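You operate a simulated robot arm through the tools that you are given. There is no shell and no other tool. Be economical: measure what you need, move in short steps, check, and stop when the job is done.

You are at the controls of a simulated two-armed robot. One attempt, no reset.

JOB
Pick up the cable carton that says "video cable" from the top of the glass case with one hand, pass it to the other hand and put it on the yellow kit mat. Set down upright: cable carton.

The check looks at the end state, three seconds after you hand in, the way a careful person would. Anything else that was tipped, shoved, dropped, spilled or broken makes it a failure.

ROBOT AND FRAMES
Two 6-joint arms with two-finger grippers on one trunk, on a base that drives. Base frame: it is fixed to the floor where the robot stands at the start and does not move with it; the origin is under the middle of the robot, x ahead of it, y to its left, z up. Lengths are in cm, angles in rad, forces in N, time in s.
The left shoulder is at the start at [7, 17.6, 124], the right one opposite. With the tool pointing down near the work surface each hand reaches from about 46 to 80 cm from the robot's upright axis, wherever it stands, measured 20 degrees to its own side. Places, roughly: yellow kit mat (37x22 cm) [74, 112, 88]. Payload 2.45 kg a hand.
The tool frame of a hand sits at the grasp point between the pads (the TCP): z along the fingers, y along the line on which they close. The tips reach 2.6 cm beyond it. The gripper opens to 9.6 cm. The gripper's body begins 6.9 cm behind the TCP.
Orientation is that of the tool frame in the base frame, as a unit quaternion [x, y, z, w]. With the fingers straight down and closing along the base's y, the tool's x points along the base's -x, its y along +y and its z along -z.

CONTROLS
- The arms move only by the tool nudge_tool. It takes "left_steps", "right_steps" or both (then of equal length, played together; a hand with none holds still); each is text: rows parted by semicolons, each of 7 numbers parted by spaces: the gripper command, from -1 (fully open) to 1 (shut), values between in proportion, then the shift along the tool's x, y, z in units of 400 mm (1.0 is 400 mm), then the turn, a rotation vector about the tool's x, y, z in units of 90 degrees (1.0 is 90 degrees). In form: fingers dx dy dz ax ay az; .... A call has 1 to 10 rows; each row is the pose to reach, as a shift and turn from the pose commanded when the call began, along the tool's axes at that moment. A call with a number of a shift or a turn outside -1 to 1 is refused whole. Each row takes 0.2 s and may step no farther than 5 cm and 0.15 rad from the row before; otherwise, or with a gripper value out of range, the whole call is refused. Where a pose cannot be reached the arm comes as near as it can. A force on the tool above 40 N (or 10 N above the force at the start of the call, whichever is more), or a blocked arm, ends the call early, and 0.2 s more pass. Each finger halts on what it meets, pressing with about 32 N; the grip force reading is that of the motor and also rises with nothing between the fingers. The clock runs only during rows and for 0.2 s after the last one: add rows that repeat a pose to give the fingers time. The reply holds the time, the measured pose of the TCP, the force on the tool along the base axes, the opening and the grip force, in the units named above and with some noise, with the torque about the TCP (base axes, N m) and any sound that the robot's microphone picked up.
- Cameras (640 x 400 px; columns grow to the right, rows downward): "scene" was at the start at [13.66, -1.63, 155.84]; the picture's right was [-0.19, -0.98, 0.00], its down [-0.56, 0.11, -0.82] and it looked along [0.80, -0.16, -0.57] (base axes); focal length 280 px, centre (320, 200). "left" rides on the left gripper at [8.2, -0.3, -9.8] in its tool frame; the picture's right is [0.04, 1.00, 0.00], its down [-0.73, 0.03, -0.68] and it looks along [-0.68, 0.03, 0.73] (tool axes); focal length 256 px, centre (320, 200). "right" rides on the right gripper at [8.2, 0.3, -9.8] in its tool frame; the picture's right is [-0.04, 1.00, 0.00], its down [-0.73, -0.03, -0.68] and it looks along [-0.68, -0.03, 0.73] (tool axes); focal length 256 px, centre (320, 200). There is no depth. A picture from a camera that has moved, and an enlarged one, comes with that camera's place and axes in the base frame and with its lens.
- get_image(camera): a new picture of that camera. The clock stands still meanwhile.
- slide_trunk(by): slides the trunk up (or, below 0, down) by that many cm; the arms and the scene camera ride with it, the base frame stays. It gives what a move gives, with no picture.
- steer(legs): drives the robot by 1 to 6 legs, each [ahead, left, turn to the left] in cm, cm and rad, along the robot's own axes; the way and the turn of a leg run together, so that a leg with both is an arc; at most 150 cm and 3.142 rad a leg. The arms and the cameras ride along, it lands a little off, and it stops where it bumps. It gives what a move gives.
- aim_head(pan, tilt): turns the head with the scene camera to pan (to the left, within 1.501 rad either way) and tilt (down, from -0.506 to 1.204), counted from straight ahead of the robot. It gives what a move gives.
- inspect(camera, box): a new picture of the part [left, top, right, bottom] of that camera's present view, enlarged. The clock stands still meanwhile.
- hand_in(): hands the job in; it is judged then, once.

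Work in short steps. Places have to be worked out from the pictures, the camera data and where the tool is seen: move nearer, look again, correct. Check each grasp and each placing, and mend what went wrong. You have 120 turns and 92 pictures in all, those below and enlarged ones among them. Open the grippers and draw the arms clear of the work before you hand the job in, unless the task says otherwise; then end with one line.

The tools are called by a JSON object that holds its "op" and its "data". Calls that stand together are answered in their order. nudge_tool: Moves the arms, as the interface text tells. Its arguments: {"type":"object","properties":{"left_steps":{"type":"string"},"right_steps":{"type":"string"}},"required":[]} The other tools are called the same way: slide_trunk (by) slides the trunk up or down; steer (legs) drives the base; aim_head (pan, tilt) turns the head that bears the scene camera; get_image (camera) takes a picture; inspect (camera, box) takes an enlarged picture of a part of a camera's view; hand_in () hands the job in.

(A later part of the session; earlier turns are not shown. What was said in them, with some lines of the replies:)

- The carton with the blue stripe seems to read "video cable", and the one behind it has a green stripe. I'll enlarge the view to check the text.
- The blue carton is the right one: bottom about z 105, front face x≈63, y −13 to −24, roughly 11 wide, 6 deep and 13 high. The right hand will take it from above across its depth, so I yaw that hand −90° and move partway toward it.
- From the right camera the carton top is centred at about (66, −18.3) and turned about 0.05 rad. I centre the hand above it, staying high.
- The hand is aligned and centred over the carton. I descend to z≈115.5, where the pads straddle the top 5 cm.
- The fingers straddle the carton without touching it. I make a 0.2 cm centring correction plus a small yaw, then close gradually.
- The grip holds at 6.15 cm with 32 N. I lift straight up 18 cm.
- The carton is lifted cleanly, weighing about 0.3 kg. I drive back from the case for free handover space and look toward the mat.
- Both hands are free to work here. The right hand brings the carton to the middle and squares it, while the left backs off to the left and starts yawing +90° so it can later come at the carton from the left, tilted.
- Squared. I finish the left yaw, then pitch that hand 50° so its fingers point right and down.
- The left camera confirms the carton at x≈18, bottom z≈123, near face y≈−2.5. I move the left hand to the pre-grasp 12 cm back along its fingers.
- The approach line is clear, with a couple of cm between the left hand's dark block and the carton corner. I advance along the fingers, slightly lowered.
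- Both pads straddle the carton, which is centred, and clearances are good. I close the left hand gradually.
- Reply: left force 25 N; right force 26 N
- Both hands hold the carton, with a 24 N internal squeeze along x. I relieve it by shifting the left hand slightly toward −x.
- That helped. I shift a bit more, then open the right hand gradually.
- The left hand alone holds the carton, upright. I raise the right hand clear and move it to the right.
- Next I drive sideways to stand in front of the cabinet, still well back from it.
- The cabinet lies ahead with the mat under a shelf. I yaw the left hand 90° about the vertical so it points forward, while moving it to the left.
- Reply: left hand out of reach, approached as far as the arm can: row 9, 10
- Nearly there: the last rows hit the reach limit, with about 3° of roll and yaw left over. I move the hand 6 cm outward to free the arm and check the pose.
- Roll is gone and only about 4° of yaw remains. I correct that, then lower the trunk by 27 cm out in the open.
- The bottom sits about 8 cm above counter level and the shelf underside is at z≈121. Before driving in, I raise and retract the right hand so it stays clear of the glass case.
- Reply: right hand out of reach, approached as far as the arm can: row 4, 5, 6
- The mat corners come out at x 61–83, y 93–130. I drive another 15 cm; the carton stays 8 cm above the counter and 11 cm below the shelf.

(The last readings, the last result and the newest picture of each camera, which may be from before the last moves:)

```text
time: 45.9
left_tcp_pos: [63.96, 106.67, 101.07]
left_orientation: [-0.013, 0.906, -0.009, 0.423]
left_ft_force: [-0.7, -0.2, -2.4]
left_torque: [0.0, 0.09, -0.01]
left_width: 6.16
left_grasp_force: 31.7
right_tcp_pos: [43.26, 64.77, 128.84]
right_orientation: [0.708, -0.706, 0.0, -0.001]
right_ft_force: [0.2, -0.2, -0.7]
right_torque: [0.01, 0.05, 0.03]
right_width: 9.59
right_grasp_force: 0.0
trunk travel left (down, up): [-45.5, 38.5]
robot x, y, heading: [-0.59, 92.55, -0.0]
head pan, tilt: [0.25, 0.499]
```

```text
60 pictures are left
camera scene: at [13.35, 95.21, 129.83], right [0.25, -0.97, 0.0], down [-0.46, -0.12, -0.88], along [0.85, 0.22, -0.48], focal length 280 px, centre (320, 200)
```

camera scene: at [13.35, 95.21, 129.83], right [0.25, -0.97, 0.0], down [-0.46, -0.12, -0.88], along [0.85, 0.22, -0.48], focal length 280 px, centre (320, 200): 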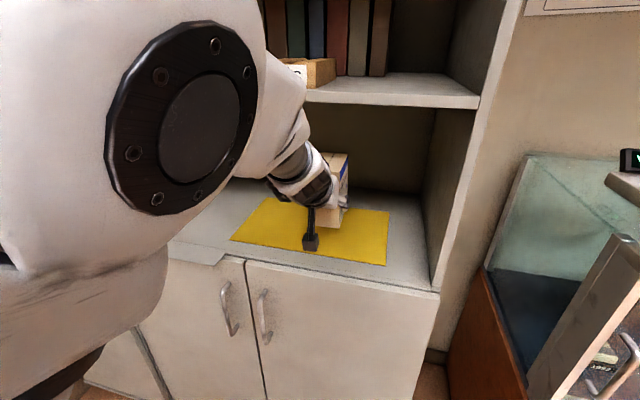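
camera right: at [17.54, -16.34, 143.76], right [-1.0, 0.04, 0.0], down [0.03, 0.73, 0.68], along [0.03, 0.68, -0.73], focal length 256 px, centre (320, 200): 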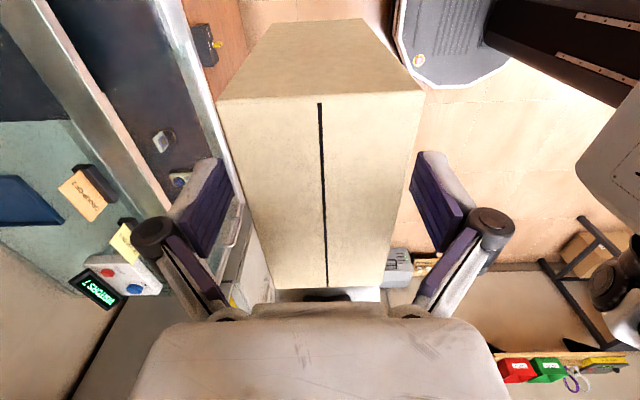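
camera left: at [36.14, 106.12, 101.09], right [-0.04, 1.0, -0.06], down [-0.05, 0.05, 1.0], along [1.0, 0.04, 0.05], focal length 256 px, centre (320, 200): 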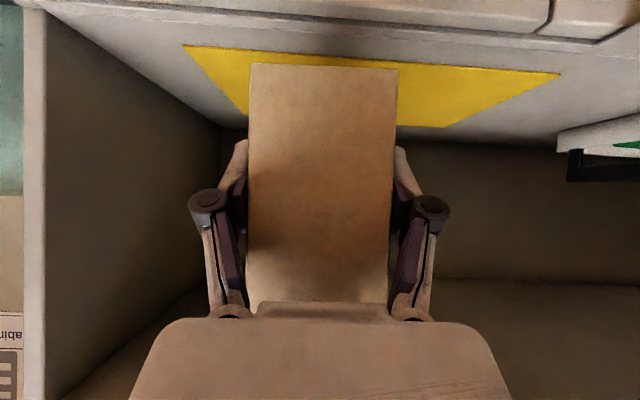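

The wrist link sits fairly near the upper shelf edge, so I descend with the trunk by 5 cm first, which gains headroom, before moving deeper.

{"op": "slide_trunk", "data": {"by": -5}}

{"op": "nudge_tool", "data": {"left_steps": "1 -0.02 0.03 0.025 -0.0053 0 0.0063; 1 -0.045 0.06 0.053 -0.0107 0 0.0127; 1 -0.064 0.09 0.077 -0.0107 0 0.0127; 1 -0.064 0.09 0.077 -0.0107 0 0.0127"}}

{"op": "get_image", "data": {"camera": "scene"}}

{"op": "get_image", "data": {"camera": "left"}}

```text
time: 46.8
left_tcp_pos: [63.97, 106.77, 96.16]
left_orientation: [-0.012, 0.906, -0.012, 0.424]
left_ft_force: [0.1, 0.6, -1.7]
left_torque: [0.03, 0.11, -0.01]
left_width: 6.11
left_grasp_force: 32.1
right_tcp_pos: [43.14, 64.87, 123.79]
right_orientation: [0.708, -0.707, 0.001, 0.0]
right_ft_force: [0.2, -0.4, 0.7]
right_torque: [-0.01, -0.03, 0.03]
right_width: 9.6
right_grasp_force: 0.1
trunk travel left (down, up): [-40.5, 43.5]
robot x, y, heading: [-0.59, 92.27, 0.003]
head pan, tilt: [0.25, 0.499]
```

```text
time: 47.8
left_tcp_pos: [67.87, 110.43, 96.01]
left_orientation: [-0.006, 0.906, 0.001, 0.424]
left_ft_force: [0.2, -0.8, -2.0]
left_torque: [0.0, 0.09, 0.04]
left_width: 6.15
left_grasp_force: 32.3
right_tcp_pos: [43.25, 64.75, 123.75]
right_orientation: [0.707, -0.707, 0.0, -0.001]
right_ft_force: [0.7, -0.2, 0.1]
right_torque: [0.02, 0.0, 0.0]
right_width: 9.59
right_grasp_force: 0.0
trunk travel left (down, up): [-40.5, 43.5]
robot x, y, heading: [-0.52, 92.61, 0.003]
head pan, tilt: [0.25, 0.499]
```

```text
59 pictures are left
camera scene: at [13.27, 95.16, 124.84], right [0.25, -0.97, 0.0], down [-0.46, -0.12, -0.88], along [0.85, 0.22, -0.48], focal length 280 px, centre (320, 200)
```

scene: 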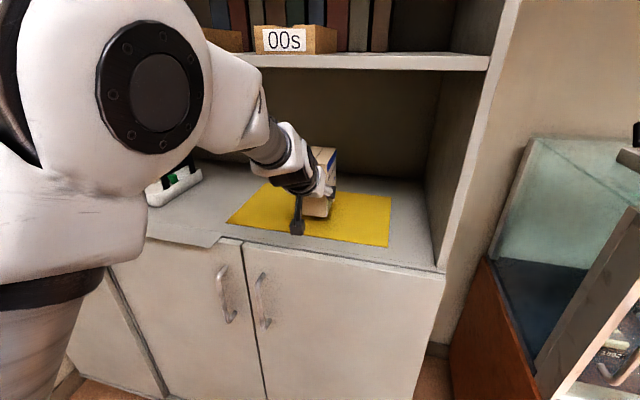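

```text
58 pictures are left
camera left: at [55.03, 109.87, 96.0], right [-0.04, 1.0, -0.03], down [-0.05, 0.03, 1.0], along [1.0, 0.04, 0.05], focal length 256 px, centre (320, 200)
```

left: 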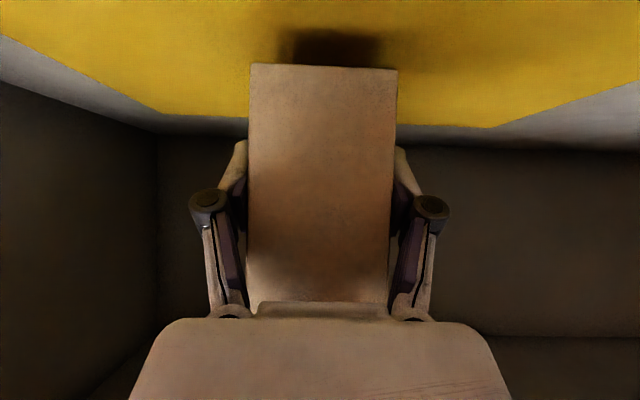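

The carton is over the mat, level, with its bottom about 2.4 cm above. I lower 1.8 cm and look.

{"op": "nudge_tool", "data": {"left_steps": "1 0.011 0 0.0096 0 0 0; 1 0.023 0 0.0193 0 0 0; 1 0.0345 0 0.029 0 0 0; 1 0.0345 0 0.029 0 0 0"}}

{"op": "get_image", "data": {"camera": "left"}}

```text
time: 48.8
left_tcp_pos: [67.88, 110.34, 94.18]
left_orientation: [-0.006, 0.906, 0.001, 0.422]
left_ft_force: [-0.3, -0.4, -3.5]
left_torque: [0.0, 0.07, -0.01]
left_width: 6.13
left_grasp_force: 32.1
right_tcp_pos: [43.28, 64.85, 123.71]
right_orientation: [0.708, -0.706, 0.001, 0.0]
right_ft_force: [0.5, 0.6, -0.2]
right_torque: [0.01, 0.0, -0.01]
right_width: 9.58
right_grasp_force: 0.0
trunk travel left (down, up): [-40.5, 43.5]
robot x, y, heading: [-0.48, 93.08, 0.004]
head pan, tilt: [0.25, 0.499]
```

```text
57 pictures are left
camera left: at [55.04, 109.87, 94.16], right [-0.04, 1.0, -0.03], down [-0.05, 0.03, 1.0], along [1.0, 0.04, 0.05], focal length 256 px, centre (320, 200)
```

left: 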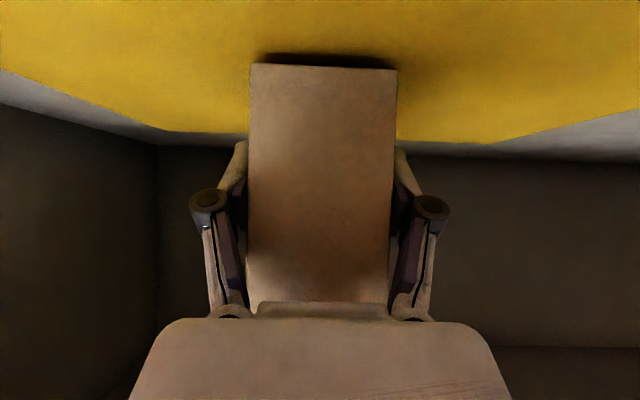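

The shadow gap has almost closed. I lower in 0.2 cm steps until the force reading shows contact.

{"op": "nudge_tool", "data": {"left_steps": "1 0.004 0 0.0033 0 0 0; 1 0.0077 0 0.0064 0 0 0; 1 0.0077 0 0.0064 0 0 0"}}

{"op": "nudge_tool", "data": {"left_steps": "1 0.004 0 0.0033 0 0 0; 1 0.004 0 0.0033 0 0 0"}}

{"op": "get_image", "data": {"camera": "left"}}

```text
time: 49.6
left_tcp_pos: [67.93, 110.33, 93.73]
left_orientation: [-0.006, 0.906, 0.001, 0.423]
left_ft_force: [-0.6, -0.7, -2.0]
left_torque: [-0.01, 0.09, -0.03]
left_width: 6.16
left_grasp_force: 32.1
right_tcp_pos: [43.32, 64.83, 123.72]
right_orientation: [0.708, -0.706, 0.001, -0.001]
right_ft_force: [0.8, 0.3, -0.2]
right_torque: [-0.01, 0.04, -0.03]
right_width: 9.61
right_grasp_force: 0.1
trunk travel left (down, up): [-40.5, 43.5]
robot x, y, heading: [-0.91, 92.48, 0.002]
head pan, tilt: [0.25, 0.499]
```

```text
time: 50.2
left_tcp_pos: [67.96, 110.21, 93.53]
left_orientation: [-0.007, 0.906, 0.002, 0.424]
left_ft_force: [0.5, 0.1, -2.2]
left_torque: [0.03, 0.09, 0.0]
left_width: 6.15
left_grasp_force: 31.7
right_tcp_pos: [43.27, 64.82, 123.75]
right_orientation: [0.708, -0.707, 0.001, 0.0]
right_ft_force: [-0.1, 0.1, 0.1]
right_torque: [0.02, 0.02, 0.01]
right_width: 9.62
right_grasp_force: 0.1
trunk travel left (down, up): [-40.5, 43.5]
robot x, y, heading: [-0.41, 92.86, 0.006]
head pan, tilt: [0.25, 0.499]
```

```text
56 pictures are left
camera left: at [55.04, 109.85, 93.57], right [-0.04, 1.0, -0.03], down [-0.05, 0.03, 1.0], along [1.0, 0.04, 0.05], focal length 256 px, centre (320, 200)
```

left: 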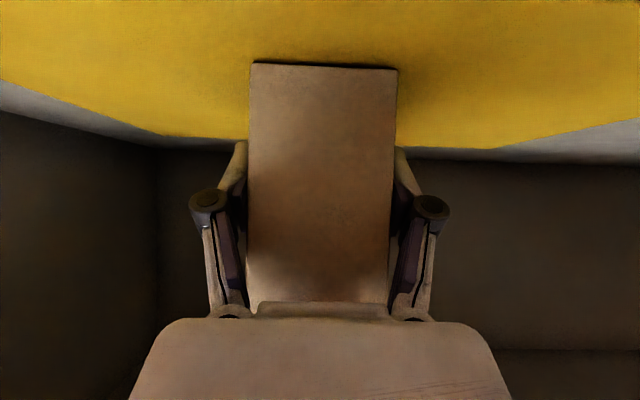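

No contact yet, only a thin shadow. I lower another 0.2 cm per call.

{"op": "nudge_tool", "data": {"left_steps": "1 0.004 0 0.0033 0 0 0; 1 0.004 0 0.0033 0 0 0"}}

{"op": "nudge_tool", "data": {"left_steps": "1 0.003 0 0.0025 0 0 0; 1 0.003 0 0.0025 0 0 0"}}

```text
time: 50.8
left_tcp_pos: [67.86, 110.3, 93.43]
left_orientation: [-0.006, 0.906, 0.001, 0.423]
left_ft_force: [1.6, 0.3, -0.5]
left_torque: [-0.06, -0.19, 0.07]
left_width: 6.17
left_grasp_force: 31.9
right_tcp_pos: [43.24, 64.84, 123.84]
right_orientation: [0.708, -0.707, 0.0, 0.0]
right_ft_force: [0.8, -0.5, 0.1]
right_torque: [-0.02, 0.0, -0.03]
right_width: 9.58
right_grasp_force: 0.0
trunk travel left (down, up): [-40.5, 43.5]
robot x, y, heading: [-0.32, 92.78, 0.007]
head pan, tilt: [0.25, 0.499]
```

```text
time: 51.4
left_tcp_pos: [67.83, 110.26, 93.49]
left_orientation: [-0.007, 0.905, 0.002, 0.425]
left_ft_force: [6.3, 0.4, 10.2]
left_torque: [-0.3, -0.07, 0.15]
left_width: 6.14
left_grasp_force: 32.3
right_tcp_pos: [43.15, 64.8, 123.78]
right_orientation: [0.707, -0.707, 0.0, -0.001]
right_ft_force: [0.0, 0.3, 1.0]
right_torque: [0.0, 0.02, 0.02]
right_width: 9.58
right_grasp_force: 0.0
trunk travel left (down, up): [-40.5, 43.5]
robot x, y, heading: [-0.83, 92.67, 0.001]
head pan, tilt: [0.25, 0.499]
```

Contact made at 10 N upward. I open the left gripper gently without moving.

{"op": "nudge_tool", "data": {"left_steps": "0 0 0 0 0 0 0; -0.3 0 0 0 0 0 0; -0.45 0 0 0 0 0 0; -0.65 0 0 0 0 0 0; -0.85 0 0 0 0 0 0; -1 0 0 0 0 0 0; -1 0 0 0 0 0 0"}}

{"op": "get_image", "data": {"camera": "left"}}

{"op": "inspect", "data": {"camera": "scene", "box": [200, 100, 440, 270]}}

```text
time: 53.0
left_tcp_pos: [67.86, 110.37, 93.23]
left_orientation: [-0.006, 0.906, 0.001, 0.423]
left_ft_force: [0.3, -0.2, -0.8]
left_torque: [0.0, 0.01, -0.01]
left_width: 9.58
left_grasp_force: 0.0
right_tcp_pos: [43.33, 64.87, 123.79]
right_orientation: [0.708, -0.706, 0.001, -0.001]
right_ft_force: [0.3, 0.4, -0.4]
right_torque: [0.0, -0.02, 0.01]
right_width: 9.6
right_grasp_force: 0.1
trunk travel left (down, up): [-40.5, 43.5]
robot x, y, heading: [-0.5, 92.91, 0.003]
head pan, tilt: [0.25, 0.499]
```

```text
55 pictures are left
camera left: at [55.0, 109.86, 93.26], right [-0.04, 1.0, -0.03], down [-0.05, 0.03, 1.0], along [1.0, 0.04, 0.05], focal length 256 px, centre (320, 200)
```

left: 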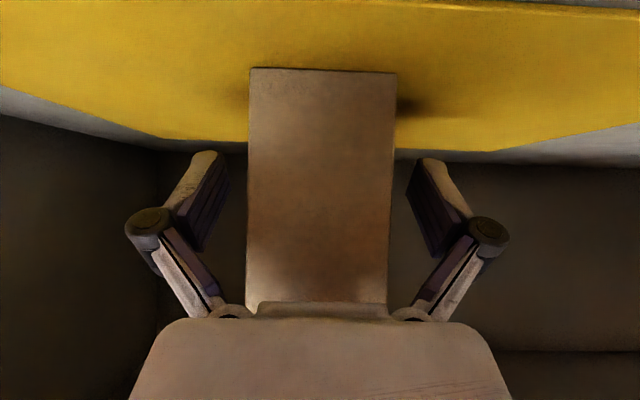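

```text
2.35 times, centred on (320, 185) of scene
camera zoom: at [13.27, 95.2, 124.83], right [0.25, -0.97, 0.0], down [-0.46, -0.12, -0.88], along [0.85, 0.22, -0.48], focal length 659 px, centre (320, 235)
```

zoom: 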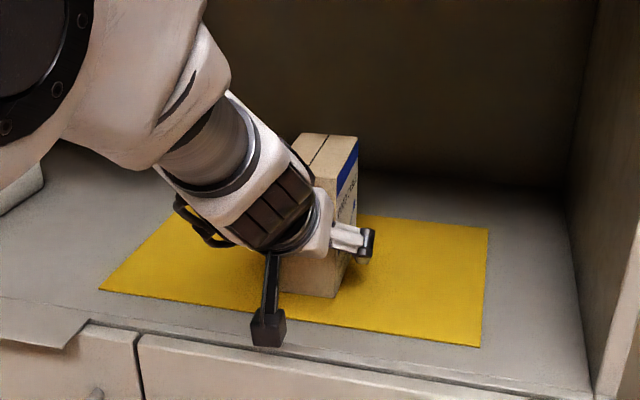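

The carton is free and upright on the mat. I draw the hand straight back along its fingers.

{"op": "nudge_tool", "data": {"left_steps": "-1 0 0 -0.04 0 0 0; -1 0 0 -0.09 0 0 0; -1 0 0 -0.14 0 0 0; -1 0 0 -0.19 0 0 0; -1 0 0 -0.2 0 0 0"}}

{"op": "get_image", "data": {"camera": "left"}}

```text
time: 54.2
left_tcp_pos: [61.62, 110.29, 98.5]
left_orientation: [-0.006, 0.906, 0.002, 0.423]
left_ft_force: [0.1, 0.4, 0.3]
left_torque: [-0.02, 0.01, 0.01]
left_width: 9.59
left_grasp_force: 0.1
right_tcp_pos: [43.25, 64.75, 123.79]
right_orientation: [0.707, -0.707, 0.001, -0.001]
right_ft_force: [0.6, 0.4, -0.4]
right_torque: [0.0, 0.02, -0.01]
right_width: 9.59
right_grasp_force: 0.1
trunk travel left (down, up): [-40.5, 43.5]
robot x, y, heading: [-0.22, 92.74, 0.002]
head pan, tilt: [0.25, 0.499]
```

```text
53 pictures are left
camera left: at [48.89, 109.79, 98.41], right [-0.04, 1.0, -0.03], down [-0.05, 0.03, 1.0], along [1.0, 0.04, 0.05], focal length 256 px, centre (320, 200)
```

left: 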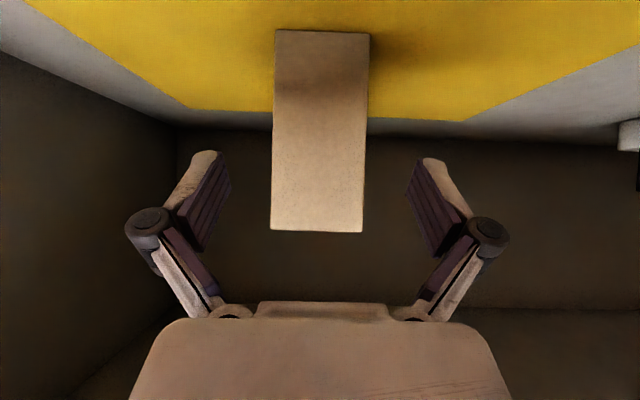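

The fingers are clear of the carton. I back the base off 35 cm and check the end state.

{"op": "steer", "data": {"legs": [[-35, 0, 0]]}}

{"op": "aim_head", "data": {"pan": 0.1, "tilt": 0.35}}

{"op": "get_image", "data": {"camera": "scene"}}

{"op": "get_image", "data": {"camera": "left"}}

```text
time: 56.5
left_tcp_pos: [26.59, 109.96, 98.35]
left_orientation: [-0.006, 0.906, 0.001, 0.424]
left_ft_force: [0.2, 0.1, 0.1]
left_torque: [0.04, 0.0, -0.02]
left_width: 9.58
left_grasp_force: 0.1
right_tcp_pos: [8.01, 64.74, 123.81]
right_orientation: [-0.707, 0.707, 0.0, 0.0]
right_ft_force: [-0.4, 0.5, 0.7]
right_torque: [-0.01, -0.02, -0.02]
right_width: 9.62
right_grasp_force: 0.1
trunk travel left (down, up): [-40.5, 43.5]
robot x, y, heading: [-35.5, 92.9, -0.0]
head pan, tilt: [0.25, 0.499]
```

```text
time: 57.2
left_tcp_pos: [26.65, 110.01, 98.49]
left_orientation: [-0.005, 0.906, 0.002, 0.423]
left_ft_force: [0.0, -1.2, 1.2]
left_torque: [0.03, -0.02, -0.03]
left_width: 9.6
left_grasp_force: 0.1
right_tcp_pos: [8.17, 64.53, 123.74]
right_orientation: [0.707, -0.707, 0.0, -0.001]
right_ft_force: [-0.6, -0.6, 1.3]
right_torque: [-0.01, -0.01, 0.02]
right_width: 9.6
right_grasp_force: 0.1
trunk travel left (down, up): [-40.5, 43.5]
robot x, y, heading: [-35.54, 93.01, -0.002]
head pan, tilt: [0.099, 0.351]
```

```text
52 pictures are left
camera scene: at [-21.28, 93.78, 126.2], right [0.1, -0.99, 0.0], down [-0.34, -0.03, -0.94], along [0.93, 0.09, -0.34], focal length 280 px, centre (320, 200)
```

scene: 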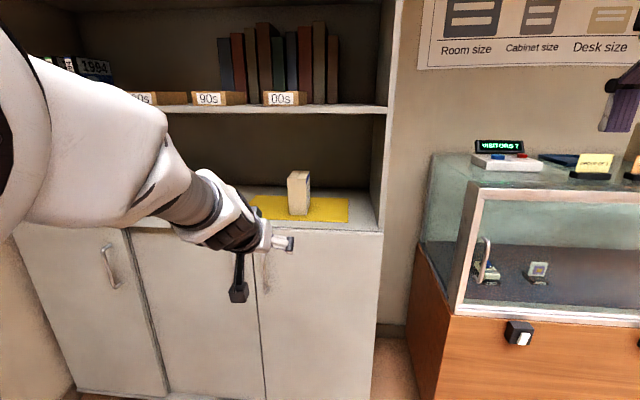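

```text
51 pictures are left
camera left: at [13.9, 109.6, 98.41], right [-0.04, 1.0, -0.03], down [-0.05, 0.03, 1.0], along [1.0, 0.04, 0.05], focal length 256 px, centre (320, 200)
```

left: 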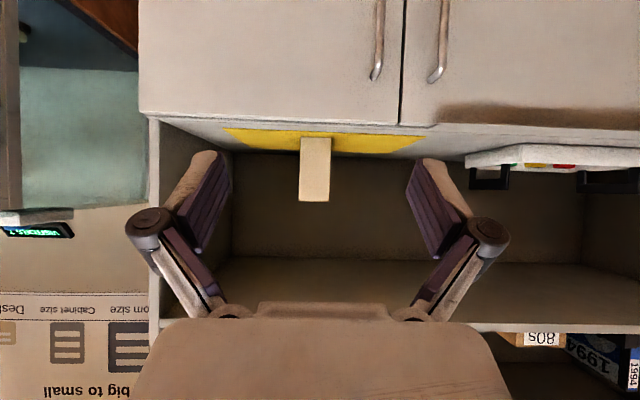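

The carton stands upright on the mat, both grippers are open and clear, and nothing else in view has been disturbed. I hand in.

{"op": "hand_in", "data": {}}

```text
The job is handed in.
```

The "video cable" carton was picked up by the right hand, passed to the left, and set upright on the yellow kit mat; nothing else looked disturbed in the last pictures, and the job is handed in.
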